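You operate a simulated robot arm through the tools that you are given. There is no shell and no other tool. Be economical: measure what you need, move in short steps, check, and stop when the job is done.

You are at the controls of a simulated robot arm. One attempt, no reset.

## Task
Flatten the reel 4 sheet under the iron weight, then prove 4 mm or less on the curl gauge.
Fine: weight back, gauge drawn back, the sheet stays on the curl plate.

Only the result counts: the job must be done as asked and must still hold three seconds after the hand-in. Knocking over, shifting, dropping, spilling or breaking anything else fails it. Flat cloth is picked up by pressing the open fingertips on it (5 to 10 N) and closing them slowly along it; thin cloth reads only 2 to 8 mm in the jaws.

## Robot
A 7-joint arm with a two-finger parallel gripper, fixed in place. Base frame: the origin is at the foot of the arm, x ahead of it, y to its left, z up; the work surface is at about z = 87. Lengths are in cm, angles in rad, forces in N, time in s.
With the tool pointing down near the work surface it reaches from about 30 to 70 cm from the base axis. Its first joint turns from -1.152 to 1.152 rad. Payload 1.57 kg.
The TCP is the grasp point between the finger pads, 3 cm short of the fingertips. In the tool frame z runs along the fingers and y along their closing line. The gripper opens to 11 cm. The fingers are 2.4 cm wide and 1.2 cm thick; the gripper's body (4.8 by 11.2 cm) begins 7.8 cm behind the TCP.
Orientation is that of the tool frame in the base frame, as a unit quaternion [x, y, z, w]. With the fingers straight down and closing along the base's y, the tool's x points along the base's -x, its y along +y and its z along -z.

## Interface
- The arm moves only by the tool step_arm. Its argument "commands" is a list of rows, each a list of 3 entries, a list of its own where there are three numbers: the shift along the base's x, y, z in units of 25 mm (1.0 is 25 mm), then the turn, a rotation vector about the base's x, y, z in units of 4 degrees (1.0 is 4 degrees), then the finger opening in m, from 0 to 0.11. In form: [[[dx, dy, dz], [wx, wy, wz], claw], ...]. A call has 1 to 8 rows; each row shifts and turns the commanded pose from where the row before left it. A call with a number of a shift or a turn outside -1 to 1 is refused whole. A row lasts 0.2 s, in which the tool goes at most 5 cm and 0.15 rad; a call with a longer step from one row to the next is refused whole, and so is a gripper value outside its range. A pose out of reach is approached as far as the arm can. The call stops where the force on the tool passes 60 N (or 10 N more than at its start, if that is more) or the arm is blocked; 0.2 s more then pass. The fingers move at their own pace (about 10.8 cm/s each) and stop on an object; they squeeze with about 28 N. The grip force told is the motor's: it shows also when the fingers shut on nothing. Time passes only in rows, and 0.2 s behind the last, so rows that do not move let the fingers close. The reply holds the time, the measured pose of the TCP, the force on the tool along the base axes, the opening and the grip force, in the units named above and with some noise, and new pictures: "pictures" is both (left out), scene, wrist or none.
- Cameras (640 x 400 px; columns grow to the right, rows downward): "scene" is fixed at [16.8, -39.61, 140]; the picture's right is [0.73, -0.68, 0.00], its down [-0.41, -0.44, -0.80] and it looks along [0.55, 0.59, -0.60] (base axes); focal length 322 px, centre (320, 200). "wrist" rides on the gripper at [7, 1.6, -14.1] in the tool frame; the picture's right is [-0.23, 0.97, 0.00], its down [-0.86, -0.20, -0.48] and it looks along [-0.47, -0.11, 0.88] (tool axes); focal length 222 px, centre (320, 200). There is no depth. A picture from a camera that has moved, and an enlarged one, comes with that camera's place and axes in the base frame and with its lens.
- zoom(camera, box): a new picture of the part [left, top, right, bottom] of that camera's present view, enlarged. It takes no simulated time.
- close_job(): hands the job in; it is judged then, once.

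Go step by step. Nothing tells you positions but the pictures and the camera data: compare them with the known pose of the tool, close in by small moves and look again before you grip or let go. The budget is 120 turns and 170 pictures, counting those below and the enlarged ones. Unless the task says otherwise, let go and move clear before handing in, and close with one line.

The tools are called after "Call:" as a command line: name --argument value ..., lists and objects as JSON in quotes. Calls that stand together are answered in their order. step_arm: Moves the arm, as the interface text tells. Its arguments: {"type":"object","properties":{"commands":{"type":"array","items":{"type":"array"}},"pictures":{"type":"string","enum":["both","scene","wrist","none"]}},"required":["commands"]} The other tools are called the same way: zoom (camera, box) takes an enlarged picture of a part of a camera's view; close_job () hands the job in.

At the start:

```text
clock: 0.0
ee_pos: [33.52, -4.88, 117.3]
ee_rot: [0.001, 1.0, -0.001, 0.0]
contact_force: [0.0, -0.1, 0.4]
width: 11.0
grip_force: 0.0
```

scene: 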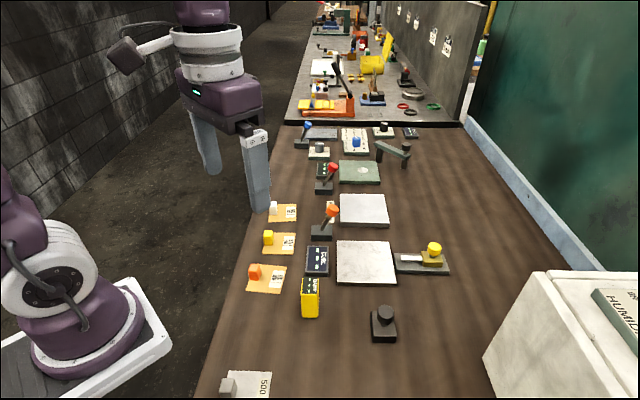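
wrist: 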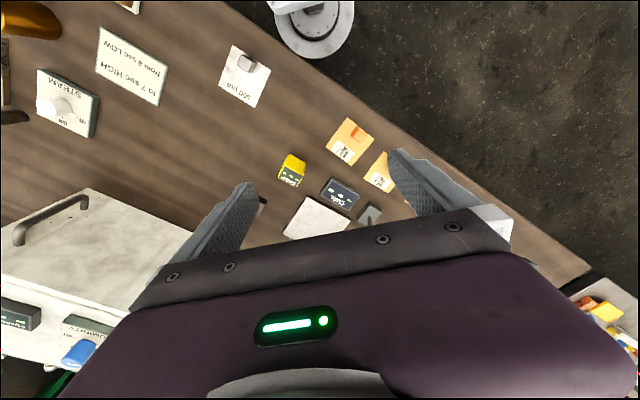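

I see a bench with orange sheets with knobs, two grey plates, levers, displays, a yellow-knobbed gauge and a black weight. I'll enlarge several regions to read the labels.

Call:
zoom --camera "scene" --box '[230, 190, 350, 320]'

Call:
zoom --camera "scene" --box '[290, 180, 460, 350]'

Call:
zoom --camera "scene" --box '[280, 110, 430, 200]'

Call:
zoom --camera "wrist" --box '[0, 0, 300, 190]'

Call:
zoom --camera "wrist" --box '[240, 100, 440, 240]'

```text
3.08 times, centred on (290, 255) of scene
camera zoom: at [16.8, -39.61, 140.0], right [0.73, -0.68, 0.0], down [-0.41, -0.44, -0.8], along [0.55, 0.59, -0.6], focal length 992 px, centre (412, 31)
```

zoom: 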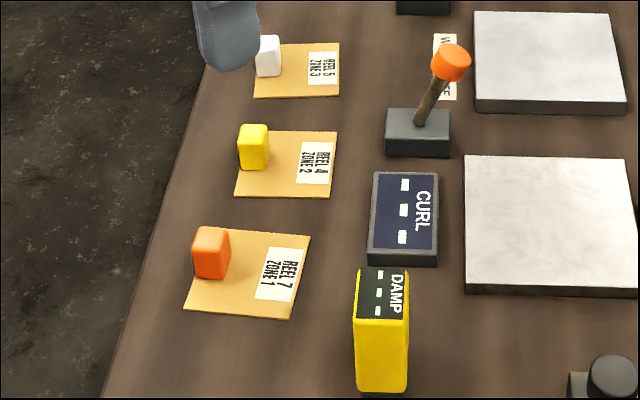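

```text
2.35 times, centred on (375, 265) of scene
camera zoom: at [16.8, -39.61, 140.0], right [0.73, -0.68, 0.0], down [-0.41, -0.44, -0.8], along [0.55, 0.59, -0.6], focal length 758 px, centre (191, 47)
```

zoom: 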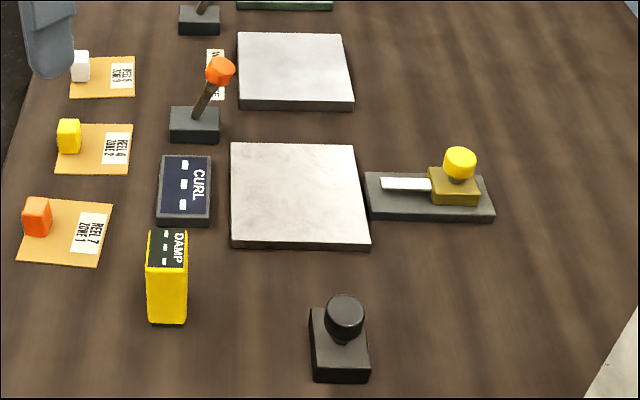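

```text
4.27 times, centred on (355, 155) of scene
camera zoom: at [16.8, -39.61, 140.0], right [0.73, -0.68, 0.0], down [-0.41, -0.44, -0.8], along [0.55, 0.59, -0.6], focal length 1375 px, centre (171, 392)
```

zoom: 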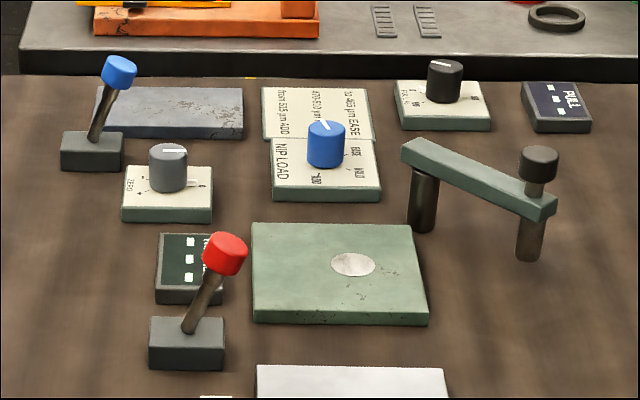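

```text
2.11 times, centred on (150, 95) of wrist
camera zoom: at [26.5, -3.4, 131.54], right [0.23, 0.97, 0.0], down [0.86, -0.2, 0.48], along [0.47, -0.11, -0.88], focal length 468 px, centre (678, 421)
```

zoom: 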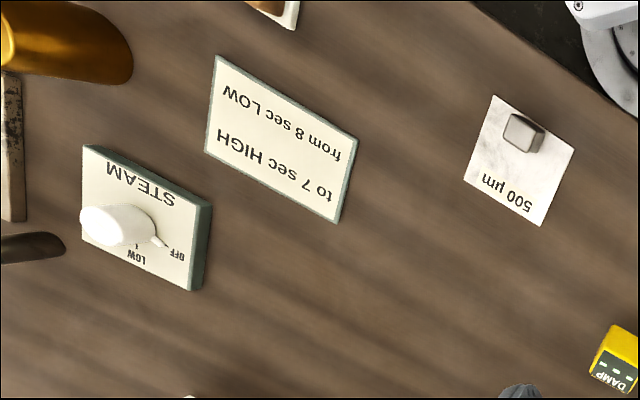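

```text
2.86 times, centred on (340, 170) of wrist
camera zoom: at [26.5, -3.4, 131.54], right [0.23, 0.97, 0.0], down [0.86, -0.2, 0.48], along [0.47, -0.11, -0.88], focal length 635 px, centre (263, 286)
```

zoom: 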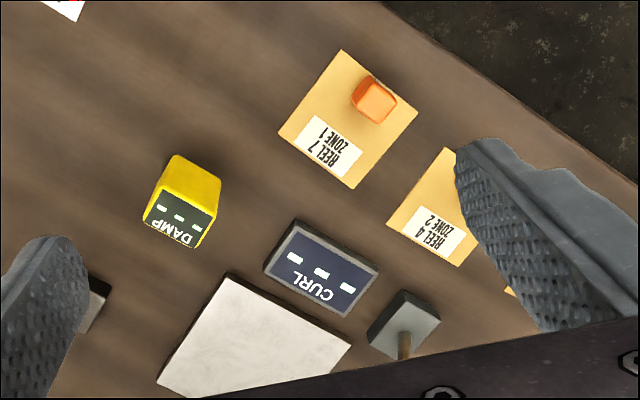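

The reel 4 sheet (yellow block) is near (47, 6.6), the curl plate near (56.5, -11), the weight near (48, -23) and the gauge knob near (67, -20.5). I'll check the weight, the gauge and the far notes in detail first.

Call:
zoom --camera "scene" --box '[355, 290, 415, 350]'

Call:
zoom --camera "scene" --box '[385, 230, 465, 285]'

Call:
zoom --camera "scene" --box '[290, 190, 350, 290]'

Call:
zoom --camera "scene" --box '[360, 0, 480, 80]'

```text
6.67 times, centred on (385, 320) of scene
camera zoom: at [16.8, -39.61, 140.0], right [0.73, -0.68, 0.0], down [-0.41, -0.44, -0.8], along [0.55, 0.59, -0.6], focal length 2148 px, centre (-113, -600)
```

zoom: 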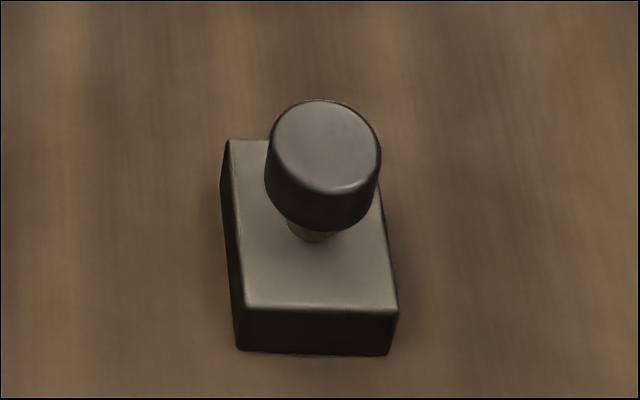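

```text
7.27 times, centred on (425, 258) of scene
camera zoom: at [16.8, -39.61, 140.0], right [0.73, -0.68, 0.0], down [-0.41, -0.44, -0.8], along [0.55, 0.59, -0.6], focal length 2344 px, centre (-444, -218)
```

zoom: 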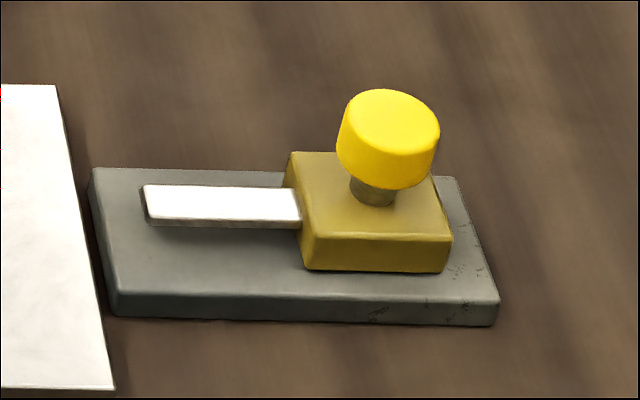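

```text
4.00 times, centred on (320, 240) of scene
camera zoom: at [16.8, -39.61, 140.0], right [0.73, -0.68, 0.0], down [-0.41, -0.44, -0.8], along [0.55, 0.59, -0.6], focal length 1289 px, centre (320, 40)
```

zoom: 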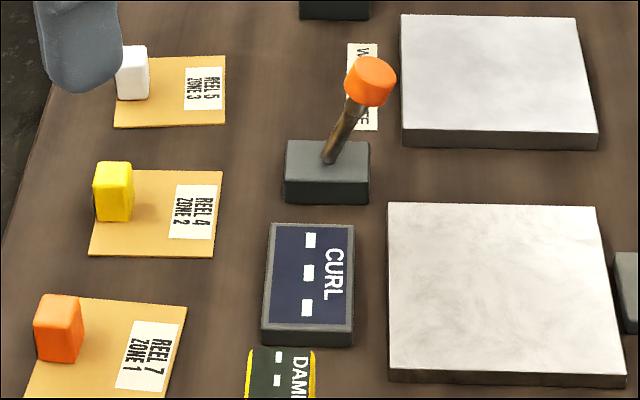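

```text
5.00 times, centred on (420, 40) of scene
camera zoom: at [16.8, -39.61, 140.0], right [0.73, -0.68, 0.0], down [-0.41, -0.44, -0.8], along [0.55, 0.59, -0.6], focal length 1611 px, centre (-180, 1000)
```

zoom: 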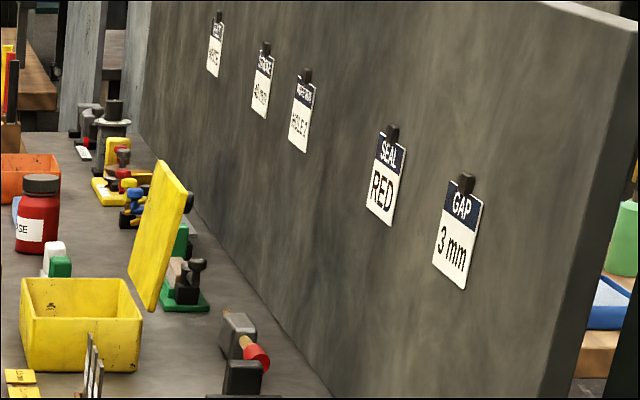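

The weight has a knob and sits on the bare bench, and the gauge slides along the picture's horizontal. I'll move above the yellow block, turning the gripper about -43° to match the sheets.

Call:
step_arm --commands '[[[0.393, 0.447, -0.577], [0, 0, -0.896], 0.11], [[0.393, 0.447, -0.577], [0, 0, -0.896], 0.11], [[0.393, 0.447, -0.577], [0, 0, -0.896], 0.11], [[0.393, 0.447, -0.577], [0, 0, -0.896], 0.11], [[0.393, 0.447, -0.577], [0, 0, -0.896], 0.11], [[0.393, 0.447, -0.577], [0, 0, -0.896], 0.11]]' --pictures "none"

Call:
step_arm --commands '[[[0.393, 0.447, -0.577], [0, 0, -0.896], 0.08], [[0.393, 0.447, -0.577], [0, 0, -0.896], 0.06], [[0.393, 0.447, -0.577], [0, 0, -0.896], 0.05], [[0.393, 0.447, -0.577], [0, 0, -0.896], 0.05], [[0.393, 0.447, -0.577], [0, 0, -0.896], 0.05], [[0.393, 0.447, -0.577], [0, 0, -0.896], 0.05], [[0, 0, 0], [0, 0, 0], 0.05]]'

```text
clock: 1.4
ee_pos: [39.24, 1.65, 108.82]
ee_rot: [0.186, 0.983, 0.0, 0.0]
contact_force: [-0.6, -0.6, 0.4]
width: 11.0
grip_force: 0.0
```

```text
clock: 3.0
ee_pos: [45.46, 8.36, 100.23]
ee_rot: [0.367, 0.93, 0.0, -0.001]
contact_force: [-0.8, -0.5, -0.1]
width: 5.01
grip_force: 0.1
camera wrist: at [41.33, 14.34, 114.34], right [0.83, 0.56, 0.0], down [0.49, -0.73, 0.48], along [0.27, -0.4, -0.88], focal length 222 px, centre (320, 200)
```

scene: 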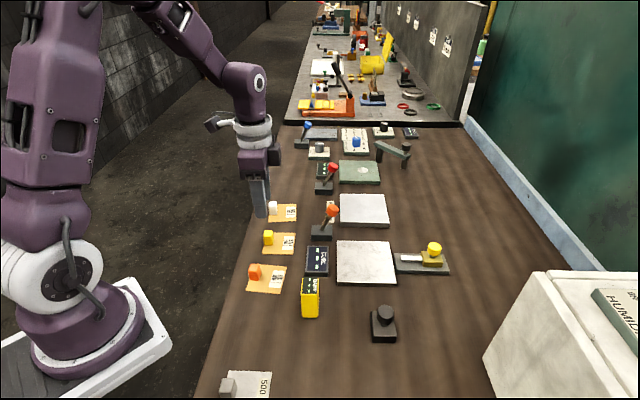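
wrist: 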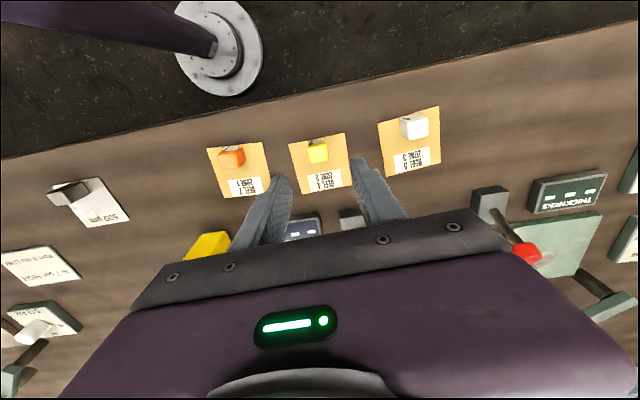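

The gripper is aligned with the sheet and the block is roughly under the TCP. I'll zoom in to refine the position.

Call:
zoom --camera "wrist" --box '[270, 110, 370, 210]'

Call:
zoom --camera "scene" --box '[240, 170, 310, 270]'

```text
4.00 times, centred on (320, 160) of wrist
camera zoom: at [41.33, 14.34, 114.34], right [0.83, 0.56, 0.0], down [0.49, -0.73, 0.48], along [0.27, -0.4, -0.88], focal length 888 px, centre (320, 360)
```

zoom: 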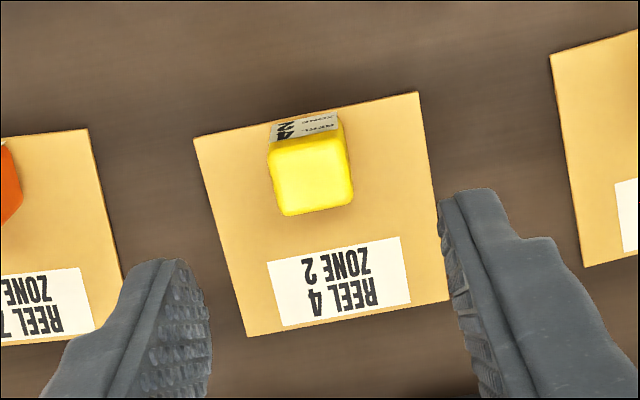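

```text
4.00 times, centred on (275, 220) of scene
camera zoom: at [16.8, -39.61, 140.0], right [0.73, -0.68, 0.0], down [-0.41, -0.44, -0.8], along [0.55, 0.59, -0.6], focal length 1289 px, centre (500, 120)
```

zoom: 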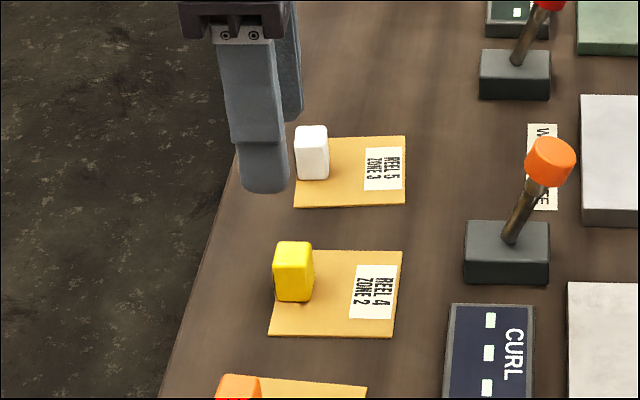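

The block centre is about (45.35, 8.0) and the sheet is squared at 45°, with its centre near (47.0, 6.3). I'll correct the position, descend and then close.

Call:
step_arm --commands '[[[-0.04, -0.14, -0.7], [0, 0, -0.5], 0.05], [[0, 0, -0.8], [0, 0, 0], 0.05], [[0, 0, -0.8], [0, 0, 0], 0.05], [[0, 0, -0.5], [0, 0, 0], 0.05], [[0, 0, 0], [0, 0, 0], 0.05]]'

```text
clock: 4.2
ee_pos: [45.07, 8.05, 93.22]
ee_rot: [0.382, 0.924, 0.0, 0.0]
contact_force: [0.0, -0.1, 0.8]
width: 5.02
grip_force: 0.1
camera wrist: at [41.36, 14.16, 107.2], right [0.85, 0.53, 0.0], down [0.46, -0.75, 0.48], along [0.25, -0.41, -0.88], focal length 222 px, centre (320, 200)
```

scene: 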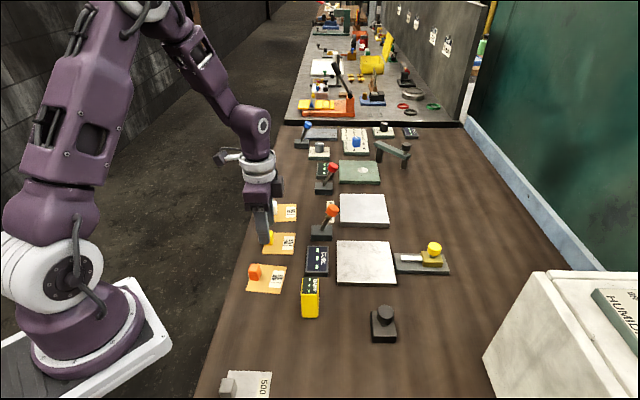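
wrist: 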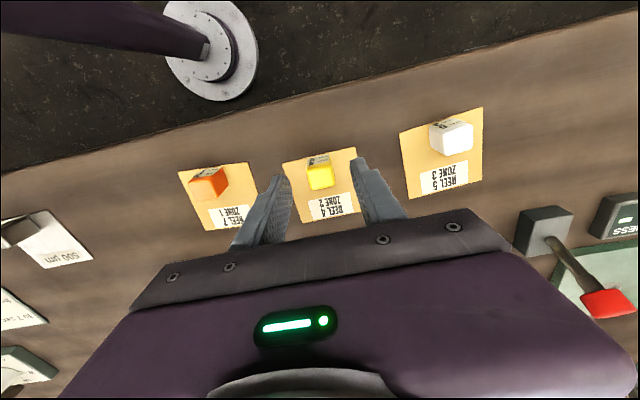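

The block sits centred between the fingers. I'll go down the last 2.3 cm and close slowly.

Call:
step_arm --commands '[[[0.08, 0, -0.5], [0, 0, 0], 0.05], [[0, 0, -0.42], [0, 0, 0], 0.05], [[0, 0, 0], [0, 0, 0], 0.05]]'

Call:
zoom --camera "wrist" --box '[270, 130, 370, 230]'

```text
clock: 5.0
ee_pos: [45.25, 8.04, 90.8]
ee_rot: [0.383, 0.924, 0.0, 0.0]
contact_force: [-0.2, -0.4, 0.8]
width: 5.01
grip_force: 0.0
camera wrist: at [41.55, 14.09, 104.98], right [0.85, 0.53, 0.0], down [0.46, -0.75, 0.48], along [0.25, -0.41, -0.88], focal length 222 px, centre (320, 200)
```

scene: 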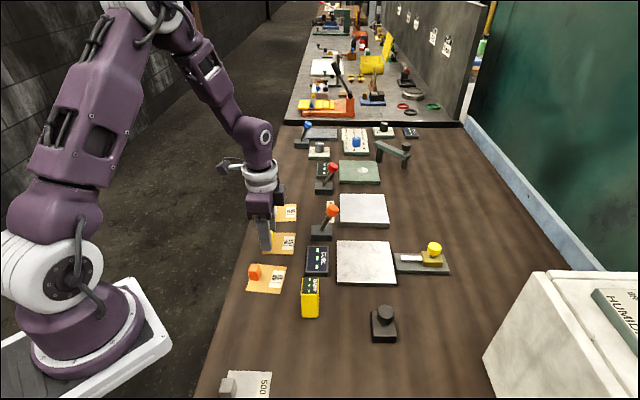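
wrist: 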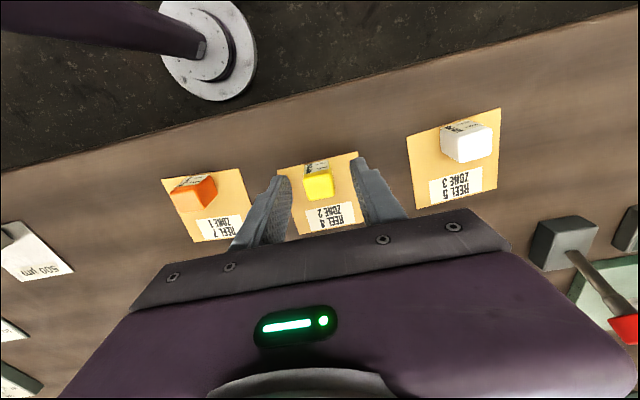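

```text
4.00 times, centred on (320, 180) of wrist
camera zoom: at [41.55, 14.09, 104.98], right [0.85, 0.53, 0.0], down [0.46, -0.75, 0.48], along [0.25, -0.41, -0.88], focal length 888 px, centre (320, 280)
```

zoom: 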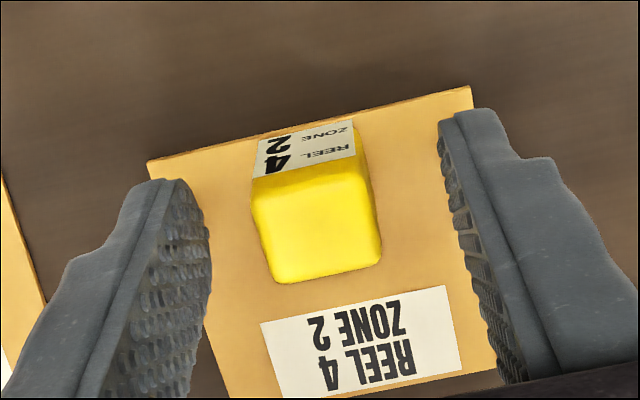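

The block is well centred between the pads. I'll close, then lift.

Call:
step_arm --commands '[[[0, 0, 0], [0, 0, 0], 0.03], [[0, 0, 0], [0, 0, 0], 0.02], [[0, 0, 0], [0, 0, 0], 0.01], [[0, 0, 0], [0, 0, 0], 0.01]]' --pictures "none"

Call:
step_arm --commands '[[[0, 0, 0.3], [0, 0, 0], 0.01], [[0, 0, 0.6], [0, 0, 0], 0.01], [[0, 0, 1], [0, 0, 0], 0.01], [[0, 0, 1], [0, 0, 0], 0.01], [[0, 0, 0], [0, 0, 0], 0.01]]'

```text
clock: 6.0
ee_pos: [45.32, 8.12, 90.85]
ee_rot: [0.382, 0.924, 0.0, 0.0]
contact_force: [0.6, 0.5, -0.4]
width: 2.09
grip_force: 27.9
```

```text
clock: 7.2
ee_pos: [45.3, 7.94, 98.1]
ee_rot: [0.383, 0.924, 0.001, 0.0]
contact_force: [0.2, 0.7, 1.0]
width: 0.99
grip_force: 0.0
camera wrist: at [41.59, 14.05, 112.23], right [0.85, 0.53, 0.0], down [0.46, -0.75, 0.48], along [0.25, -0.41, -0.88], focal length 222 px, centre (320, 200)
```

scene: 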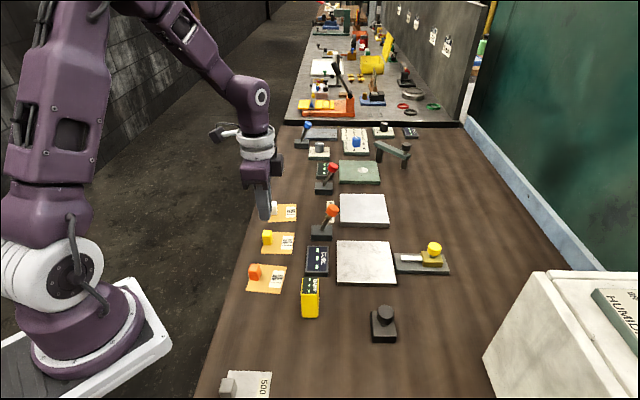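
wrist: 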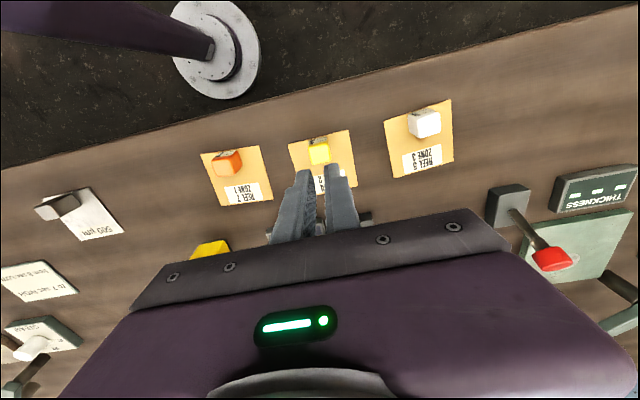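

The block slipped out of the fingers during the lift. I'll check what it and the sheet did.

Call:
zoom --camera "wrist" --box '[270, 110, 370, 210]'

Call:
zoom --camera "scene" --box '[240, 200, 310, 270]'

```text
4.00 times, centred on (320, 160) of wrist
camera zoom: at [41.59, 14.05, 112.23], right [0.85, 0.53, 0.0], down [0.46, -0.75, 0.48], along [0.25, -0.41, -0.88], focal length 888 px, centre (320, 360)
```

zoom: 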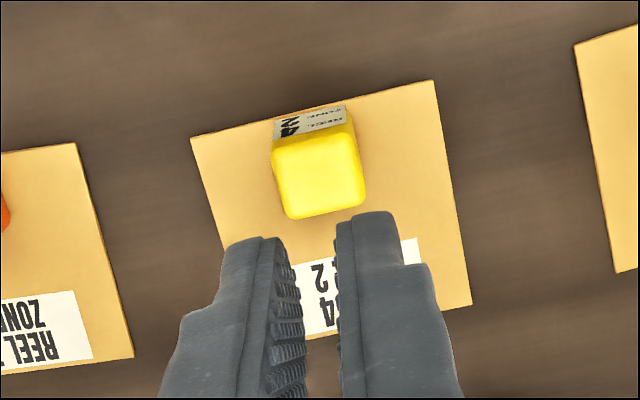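

```text
5.71 times, centred on (275, 235) of scene
camera zoom: at [16.8, -39.61, 140.0], right [0.73, -0.68, 0.0], down [-0.41, -0.44, -0.8], along [0.55, 0.59, -0.6], focal length 1841 px, centre (577, 0)
```

zoom: 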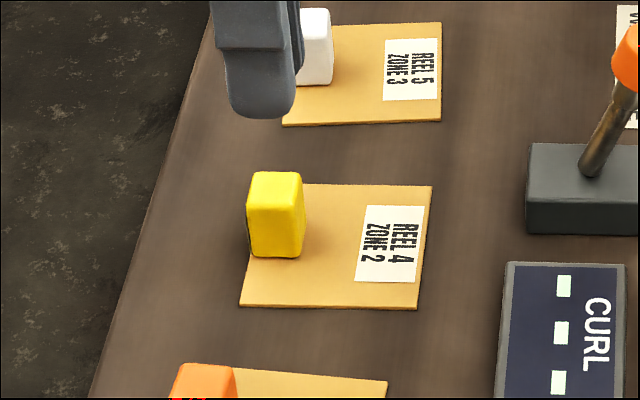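

The sheet and block didn't move, so my grip was probably too shallow. I'll go back with the fingers open, go lower until a light touch, and grip again.

Call:
step_arm --commands '[[[0, 0.04, 0], [0, 0, 0], 0.05], [[0, 0, 0], [0, 0, 0], 0.05], [[0, 0, -1], [0, 0, 0], 0.05], [[0, 0, -1], [0, 0, 0], 0.05], [[0, 0, -0.9], [0, 0, 0], 0.05], [[0, 0, -0.12], [0, 0, 0], 0.05], [[0, 0, 0], [0, 0, 0], 0.05]]' --pictures "none"

Call:
step_arm --commands '[[[0, 0, -0.1], [0, 0, 0], 0.05], [[0, 0, 0], [0, 0, 0], 0.05]]' --pictures "none"

```text
clock: 8.8
ee_pos: [45.46, 8.15, 90.41]
ee_rot: [0.382, 0.924, 0.0, -0.001]
contact_force: [-0.9, 0.2, -0.4]
width: 5.03
grip_force: 0.0
```

```text
clock: 9.4
ee_pos: [45.33, 8.22, 90.11]
ee_rot: [0.383, 0.924, 0.001, 0.001]
contact_force: [-0.4, -0.6, -0.1]
width: 4.99
grip_force: 0.1
```

The tips are at about z 87.1 and still not touching. I'll close here and lift slowly.

Call:
step_arm --commands '[[[0, 0, 0], [0, 0, 0], 0.03], [[0, 0, 0], [0, 0, 0], 0.02], [[0, 0, 0], [0, 0, 0], 0.0], [[0, 0, 0], [0, 0, 0], 0.0], [[0, 0, 0], [0, 0, 0], 0.0]]' --pictures "wrist"

Call:
step_arm --commands '[[[0, 0, 0.1], [0, 0, 0], 0.0], [[0, 0, 0.1], [0, 0, 0], 0.0], [[0, 0, 0.1], [0, 0, 0], 0.0], [[0, 0, 0.1], [0, 0, 0], 0.0]]' --pictures "both"

```text
clock: 10.6
ee_pos: [45.36, 8.11, 90.24]
ee_rot: [0.383, 0.924, 0.001, 0.0]
contact_force: [0.3, 0.1, 0.4]
width: 2.09
grip_force: 27.8
camera wrist: at [41.59, 14.21, 104.32], right [0.85, 0.53, 0.0], down [0.46, -0.75, 0.48], along [0.25, -0.41, -0.88], focal length 222 px, centre (320, 200)
```

wrist: 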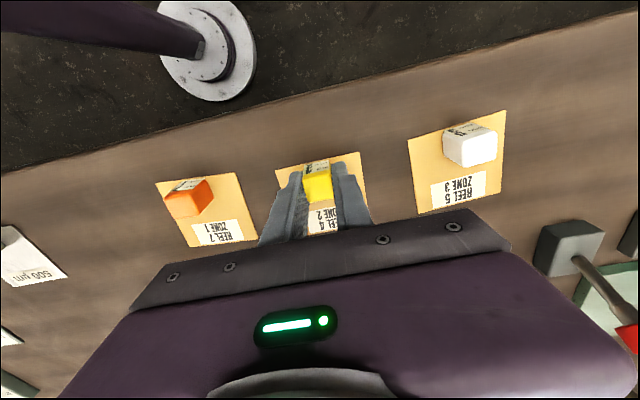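

```text
clock: 11.6
ee_pos: [45.33, 8.2, 91.12]
ee_rot: [0.382, 0.924, 0.001, 0.0]
contact_force: [0.6, 0.4, -1.7]
width: 2.1
grip_force: 28.2
camera wrist: at [41.55, 14.26, 105.35], right [0.85, 0.53, 0.0], down [0.46, -0.75, 0.48], along [0.25, -0.41, -0.88], focal length 222 px, centre (320, 200)
```

scene: 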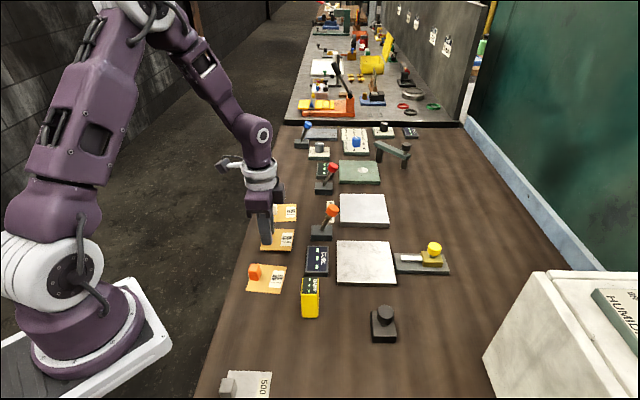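
wrist: 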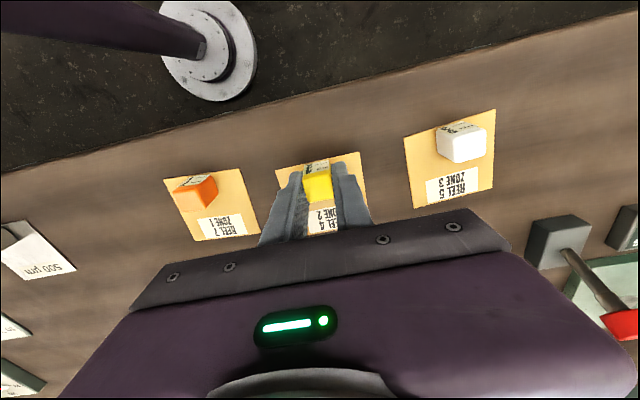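

The sheet is lifting with the fingers now. I'll raise it gently to about z 100 to clear the orange lever.

Call:
step_arm --commands '[[[0, 0, 0.25], [0, 0, 0], 0.0], [[0, 0, 0.4], [0, 0, 0], 0.0], [[0, 0, 0.5], [0, 0, 0], 0.0], [[0, 0, 0.5], [0, 0, 0], 0.0], [[0, 0, 0.5], [0, 0, 0], 0.0], [[0, 0, 0.5], [0, 0, 0], 0.0], [[0, 0, 0.5], [0, 0, 0], 0.0], [[0, 0, 0.3], [0, 0, 0], 0.0]]' --pictures "scene"

```text
clock: 13.4
ee_pos: [45.42, 8.23, 99.94]
ee_rot: [0.383, 0.924, 0.0, -0.001]
contact_force: [-1.3, 0.0, -0.9]
width: 2.08
grip_force: 27.9
```

scene: 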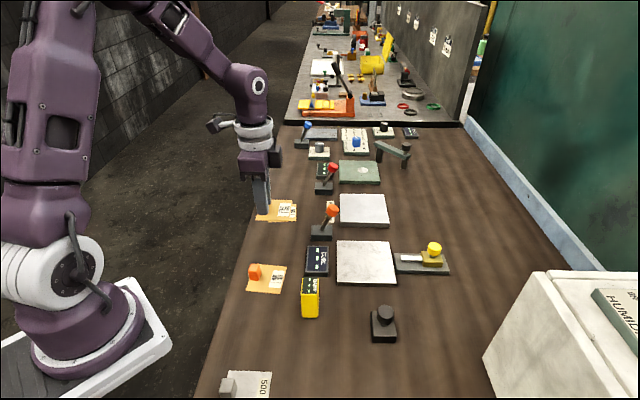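

The sheet is held. Next I'll carry it over the curl plate.

Call:
step_arm --commands '[[[0.13, -0.25, 0], [0, 0, 0], 0.0], [[0.28, -0.53, 0], [0, 0, 0], 0.0], [[0.28, -0.53, 0], [0, 0, 0], 0.0], [[0.28, -0.53, 0], [0, 0, 0], 0.0], [[0.28, -0.53, 0], [0, 0, 0], 0.0], [[0.28, -0.53, 0], [0, 0, 0], 0.0], [[0.28, -0.53, 0], [0, 0, 0], 0.0], [[0.28, -0.53, 0], [0, 0, 0], 0.0]]' --pictures "none"

Call:
step_arm --commands '[[[0.28, -0.53, 0], [0, 0, 0], 0.0], [[0.28, -0.53, 0], [0, 0, 0], 0.0], [[0.28, -0.53, 0], [0, 0, 0], 0.0], [[0.28, -0.53, 0], [0, 0, 0], 0.0], [[0.28, -0.53, 0], [0, 0, 0], 0.0], [[0.28, -0.53, 0], [0, 0, 0], 0.0], [[0.28, -0.43, 0], [0, 0, 0], 0.0], [[0, 0, 0], [0, 0, 0], 0.0]]' --pictures "both"

```text
clock: 15.2
ee_pos: [50.68, -1.62, 99.95]
ee_rot: [0.383, 0.924, 0.0, 0.0]
contact_force: [-0.9, -0.5, -0.4]
width: 2.09
grip_force: 27.9
```

```text
clock: 17.0
ee_pos: [55.41, -10.68, 99.98]
ee_rot: [0.383, 0.924, -0.001, 0.0]
contact_force: [0.1, -0.1, -0.2]
width: 2.12
grip_force: 28.3
camera wrist: at [51.6, -4.62, 114.04], right [0.85, 0.53, 0.0], down [0.46, -0.75, 0.48], along [0.25, -0.41, -0.88], focal length 222 px, centre (320, 200)
```

scene: 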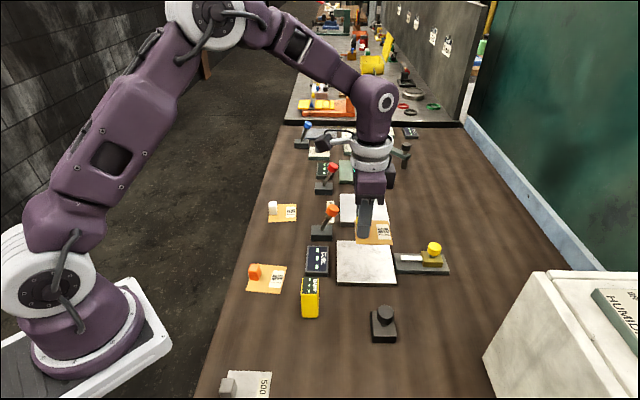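
wrist: 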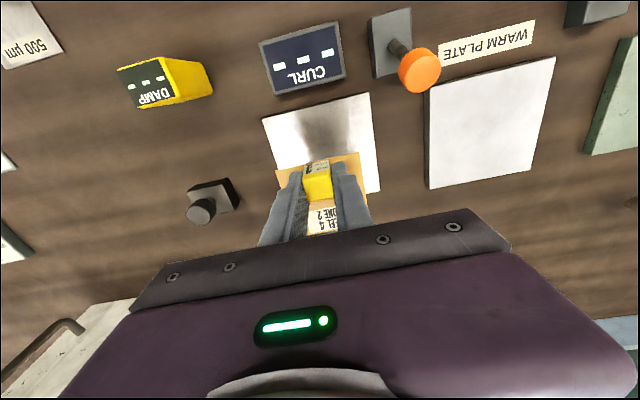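

The sheet hangs level over the plate and the neighbour is labelled WARM PLATE, so this plate is the right one. I'll correct the overshoot and lower.

Call:
step_arm --commands '[[[-0.11, 0.27, 0], [0, 0, 0], 0.0], [[-0.11, 0.27, -0.3], [0, 0, 0], 0.0], [[0, 0, -0.6], [0, 0, 0], 0.0], [[0, 0, -0.6], [0, 0, 0], 0.0], [[0, 0, -0.6], [0, 0, 0], 0.0], [[0, 0, -0.6], [0, 0, 0], 0.0], [[0, 0, -0.3], [0, 0, 0], 0.0], [[0, 0, 0], [0, 0, 0], 0.0]]' --pictures "both"

Call:
zoom --camera "wrist" --box '[240, 80, 400, 240]'

```text
clock: 18.8
ee_pos: [54.89, -9.38, 92.46]
ee_rot: [0.382, 0.924, 0.0, 0.0]
contact_force: [-0.5, 0.2, -0.6]
width: 2.09
grip_force: 28.1
camera wrist: at [51.1, -3.31, 106.52], right [0.85, 0.53, 0.0], down [0.46, -0.75, 0.48], along [0.25, -0.41, -0.88], focal length 222 px, centre (320, 200)
```

scene: 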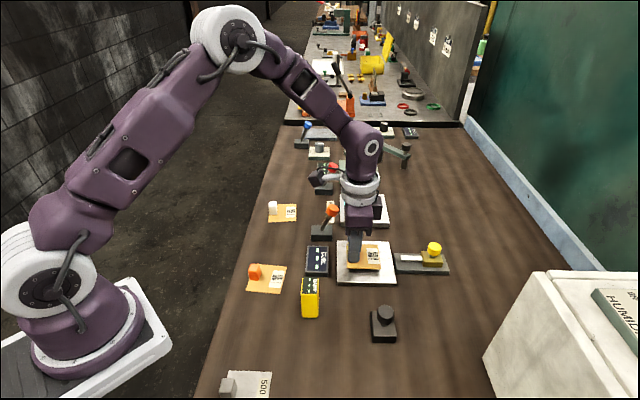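
wrist: 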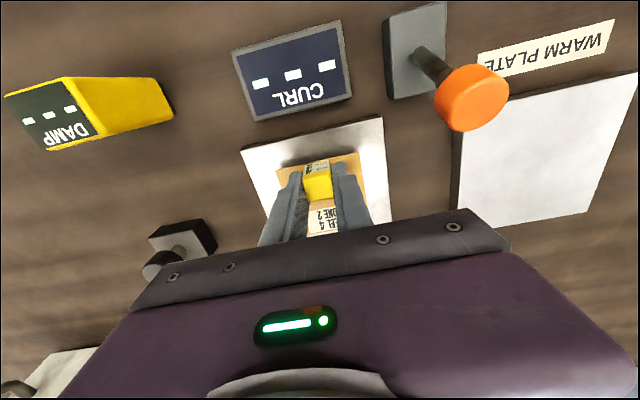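

```text
2.50 times, centred on (320, 160) of wrist
camera zoom: at [51.1, -3.31, 106.52], right [0.85, 0.53, 0.0], down [0.46, -0.75, 0.48], along [0.25, -0.41, -0.88], focal length 555 px, centre (320, 300)
```

zoom: 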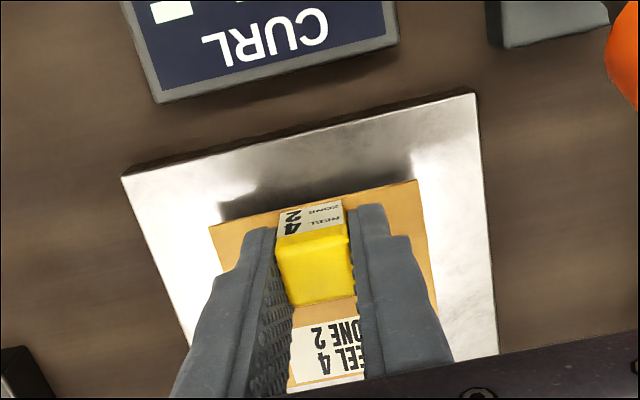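

The sheet is positioned above the plate. I'll lower it in small steps until it touches.

Call:
step_arm --commands '[[[0, 0, -0.2], [0, 0, 0], 0.0], [[0, 0, -0.16], [0, 0, 0], 0.0], [[0, 0, 0], [0, 0, 0], 0.0]]' --pictures "none"

Call:
step_arm --commands '[[[0, 0, -0.06], [0, 0, 0], 0.0], [[0, 0, 0], [0, 0, 0], 0.0]]' --pictures "scene"

Call:
zoom --camera "scene" --box '[320, 220, 420, 300]'

```text
clock: 19.6
ee_pos: [54.81, -9.36, 91.48]
ee_rot: [0.382, 0.924, 0.0, 0.0]
contact_force: [-0.3, 0.3, 0.7]
width: 2.09
grip_force: 27.7
```

```text
clock: 20.2
ee_pos: [54.88, -9.26, 91.42]
ee_rot: [0.383, 0.924, -0.001, 0.0]
contact_force: [-0.5, 0.0, 7.6]
width: 2.09
grip_force: 27.5
```

scene: 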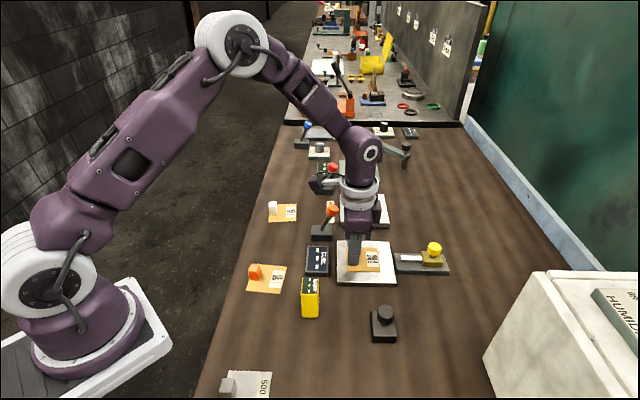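

```text
5.00 times, centred on (370, 260) of scene
camera zoom: at [16.78, -39.6, 140.0], right [0.73, -0.68, 0.0], down [-0.41, -0.44, -0.8], along [0.55, 0.59, -0.6], focal length 1611 px, centre (70, -100)
```

zoom: 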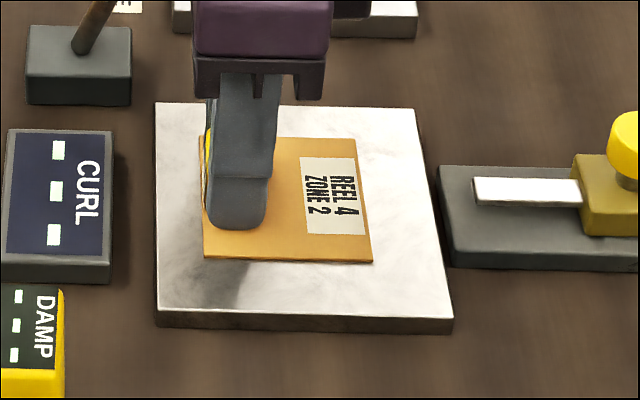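

It is in contact at 7.6 N and centred on the plate. I'll release and rise.

Call:
step_arm --commands '[[[0, 0, 0.02], [0, 0, 0], 0.025], [[0, 0, 0], [0, 0, 0], 0.045], [[0, 0, 0], [0, 0, 0], 0.05], [[0, 0, 0.5], [0, 0, 0], 0.05], [[0, 0, 1], [0, 0, 0], 0.05], [[0, 0, 1], [0, 0, 0], 0.05], [[0, 0, 1], [0, 0, 0], 0.05], [[0, 0, 0], [0, 0, 0], 0.05]]' --pictures "both"

Call:
zoom --camera "scene" --box '[300, 220, 420, 300]'

```text
clock: 22.0
ee_pos: [54.87, -9.3, 100.09]
ee_rot: [0.382, 0.924, 0.0, 0.0]
contact_force: [-0.7, -0.1, 0.9]
width: 5.03
grip_force: 0.1
camera wrist: at [51.1, -3.23, 114.21], right [0.85, 0.53, 0.0], down [0.46, -0.75, 0.48], along [0.25, -0.41, -0.88], focal length 222 px, centre (320, 200)
```

scene: 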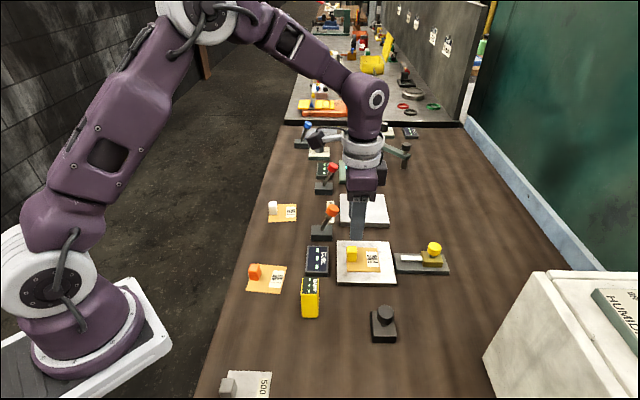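
wrist: 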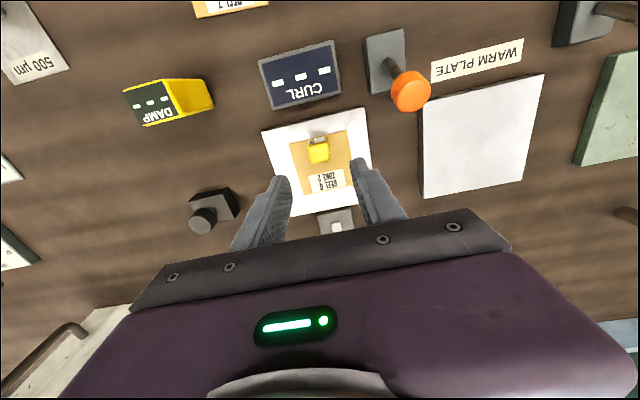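

```text
5.00 times, centred on (360, 260) of scene
camera zoom: at [16.8, -39.61, 140.0], right [0.73, -0.68, 0.0], down [-0.41, -0.44, -0.8], along [0.55, 0.59, -0.6], focal length 1611 px, centre (120, -100)
```

zoom: 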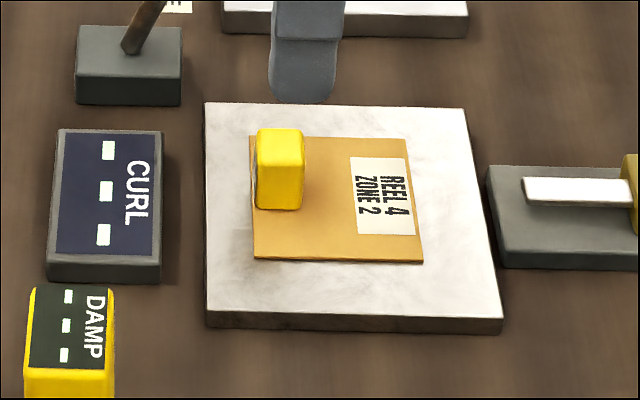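

The sheet is released on the plate, still showing no reading since the gauge is drawn back. Now I'll go over the weight near (47.4, -23.4).

Call:
step_arm --commands '[[[-0.3, -0.7, 0.1], [0, 0, 0], 0.05], [[-0.375, -0.7, 0], [0, 0, 0], 0.05], [[-0.375, -0.7, 0], [0, 0, 0], 0.05], [[-0.375, -0.7, 0], [0, 0, 0], 0.05], [[-0.375, -0.7, 0], [0, 0, 0], 0.05], [[-0.375, -0.7, 0], [0, 0, 0], 0.05], [[-0.375, -0.7, 0], [0, 0, 0], 0.05], [[-0.45, -0.7, 0], [0, 0, 0], 0.05]]' --pictures "both"

Call:
zoom --camera "wrist" --box '[260, 90, 380, 210]'

```text
clock: 23.8
ee_pos: [47.26, -23.27, 100.45]
ee_rot: [0.382, 0.924, -0.001, 0.0]
contact_force: [-0.2, 0.4, -0.1]
width: 5.02
grip_force: 0.1
camera wrist: at [43.45, -17.18, 114.57], right [0.85, 0.53, 0.0], down [0.46, -0.75, 0.48], along [0.25, -0.41, -0.88], focal length 222 px, centre (320, 200)
```

scene: 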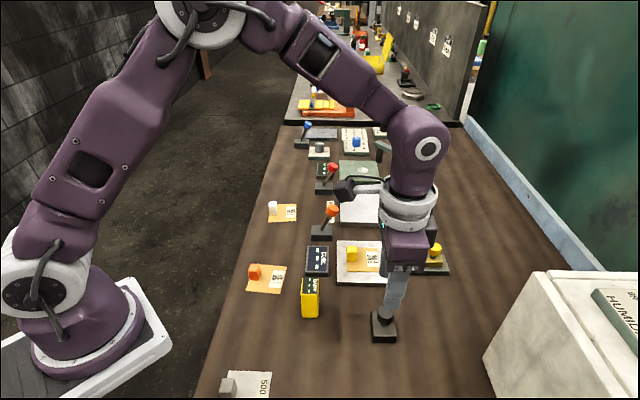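
wrist: 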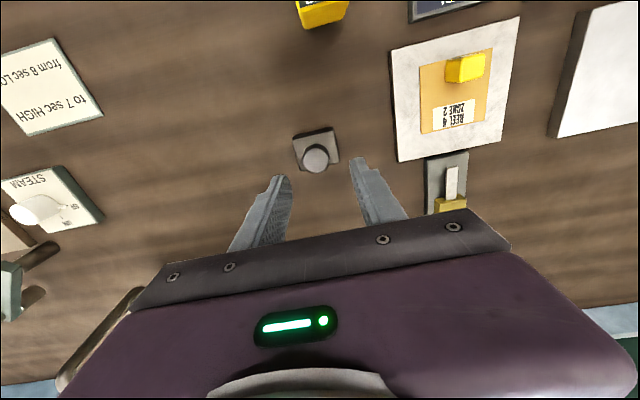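

```text
3.33 times, centred on (320, 150) of wrist
camera zoom: at [43.45, -17.18, 114.57], right [0.85, 0.53, 0.0], down [0.46, -0.75, 0.48], along [0.25, -0.41, -0.88], focal length 740 px, centre (320, 367)
```

zoom: 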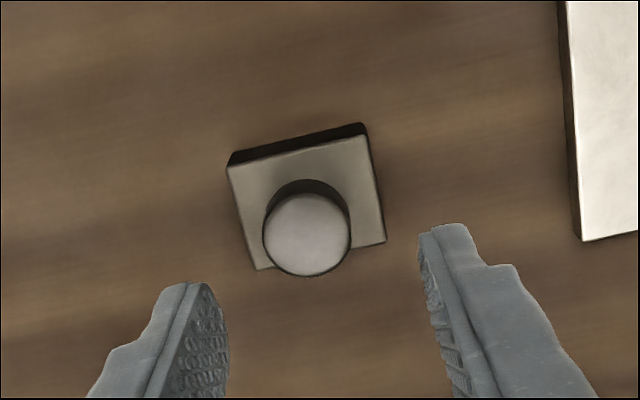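

The wrist view puts the knob near (47.1, -23.9). I'll lower partway and check again.

Call:
step_arm --commands '[[[-0.06, -0.2, -0.7], [0, 0, 0], 0.06], [[0, 0, -0.8], [0, 0, 0], 0.06], [[0, 0, -0.6], [0, 0, 0], 0.06], [[0, 0, 0], [0, 0, 0], 0.06]]' --pictures "wrist"

Call:
zoom --camera "wrist" --box '[260, 110, 380, 230]'

Call:
zoom --camera "scene" --box '[350, 270, 430, 350]'

```text
clock: 24.8
ee_pos: [47.18, -23.77, 95.18]
ee_rot: [0.383, 0.924, 0.0, 0.0]
contact_force: [-0.2, 0.3, -0.2]
width: 5.99
grip_force: 0.0
camera wrist: at [43.43, -17.74, 109.28], right [0.85, 0.53, 0.0], down [0.46, -0.75, 0.48], along [0.25, -0.41, -0.88], focal length 222 px, centre (320, 200)
```

wrist: 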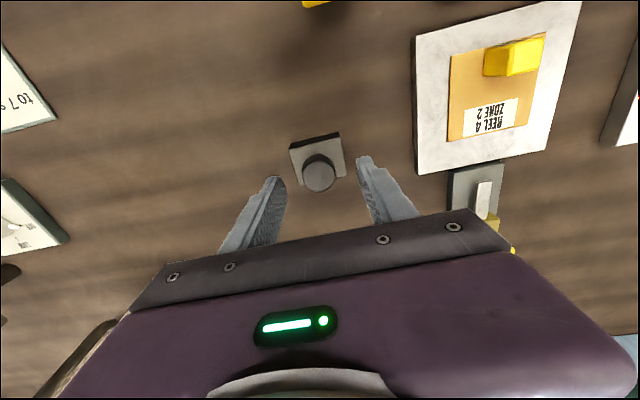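

```text
3.33 times, centred on (320, 170) of wrist
camera zoom: at [43.43, -17.74, 109.28], right [0.85, 0.53, 0.0], down [0.46, -0.75, 0.48], along [0.25, -0.41, -0.88], focal length 740 px, centre (320, 300)
```

zoom: 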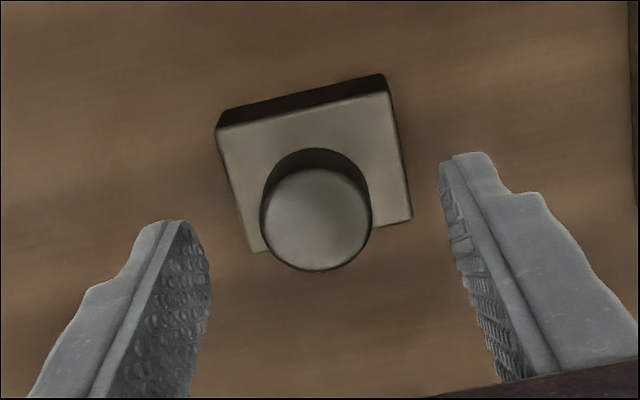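

```text
5.00 times, centred on (390, 310) of scene
camera zoom: at [16.8, -39.61, 140.0], right [0.73, -0.68, 0.0], down [-0.41, -0.44, -0.8], along [0.55, 0.59, -0.6], focal length 1611 px, centre (-30, -350)
```

zoom: 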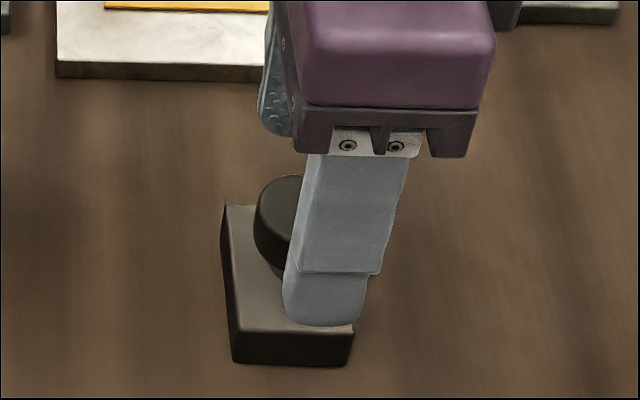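

The knob centre is at (47.1, -23.9), almost exactly under the TCP. I'll descend to z 92.3 with tips just above the weight's base and grip the knob.

Call:
step_arm --commands '[[[-0.02, -0.04, -0.5], [0, 0, 0], 0.06], [[0, 0, -0.5], [0, 0, 0], 0.06], [[0, 0, -0.16], [0, 0, 0], 0.06], [[0, 0, 0], [0, 0, 0], 0.04], [[0, 0, 0], [0, 0, 0], 0.02], [[0, 0, 0], [0, 0, 0], 0.0], [[0, 0, 0], [0, 0, 0], 0.0], [[0, 0, 0], [0, 0, 0], 0.0]]' --pictures "both"

Call:
zoom --camera "scene" --box '[350, 270, 430, 350]'

```text
clock: 26.6
ee_pos: [47.24, -23.96, 92.27]
ee_rot: [0.383, 0.924, 0.0, 0.0]
contact_force: [1.5, 0.2, 0.2]
width: 2.77
grip_force: 28.1
camera wrist: at [43.46, -17.89, 106.34], right [0.85, 0.53, 0.0], down [0.46, -0.75, 0.48], along [0.25, -0.41, -0.88], focal length 222 px, centre (320, 200)
```

scene: 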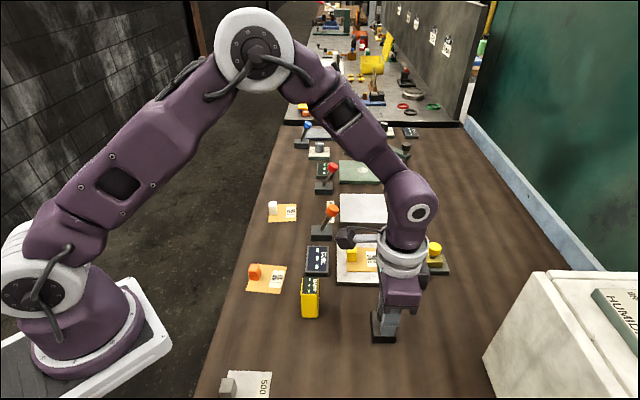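
wrist: 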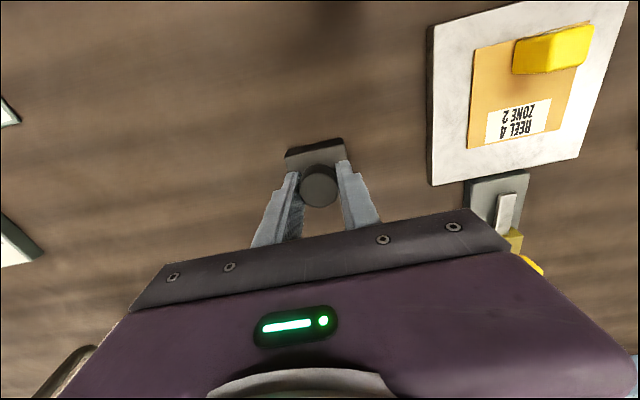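

```text
5.00 times, centred on (390, 310) of scene
camera zoom: at [16.81, -39.61, 140.0], right [0.73, -0.68, 0.0], down [-0.41, -0.44, -0.8], along [0.55, 0.59, -0.6], focal length 1611 px, centre (-30, -350)
```

zoom: 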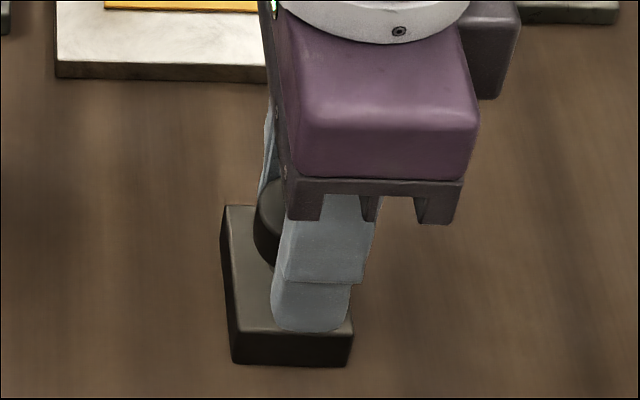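

The knob is gripped at 2.77 cm width. I'll lift slowly to about z 99.

Call:
step_arm --commands '[[[0, 0, 0.1], [0, 0, 0], 0.0], [[0, 0, 0.15], [0, 0, 0], 0.0], [[0, 0, 0.25], [0, 0, 0], 0.0], [[0, 0, 0.4], [0, 0, 0], 0.0], [[0, 0, 0.5], [0, 0, 0], 0.0], [[0, 0, 0.5], [0, 0, 0], 0.0], [[0, 0, 0.5], [0, 0, 0], 0.0], [[0, 0, 0.3], [0, 0, 0], 0.0]]' --pictures "both"

```text
clock: 28.4
ee_pos: [47.01, -23.75, 99.05]
ee_rot: [0.382, 0.924, 0.0, 0.0]
contact_force: [0.1, -0.4, -5.5]
width: 2.77
grip_force: 27.9
camera wrist: at [43.35, -17.78, 113.09], right [0.85, 0.53, 0.0], down [0.46, -0.75, 0.48], along [0.25, -0.41, -0.88], focal length 222 px, centre (320, 200)
```

scene: 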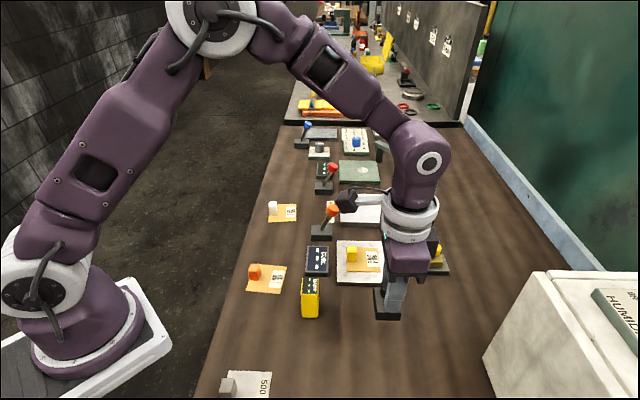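
wrist: 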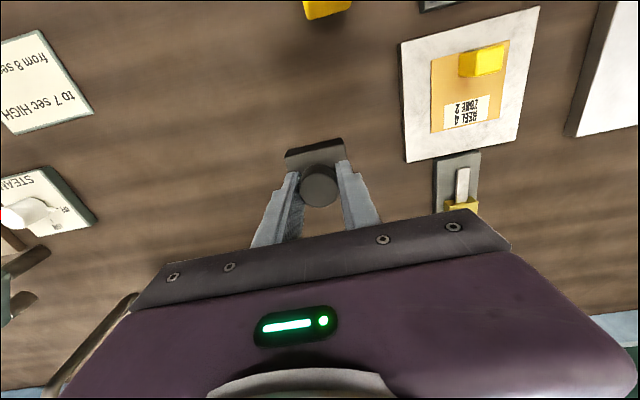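

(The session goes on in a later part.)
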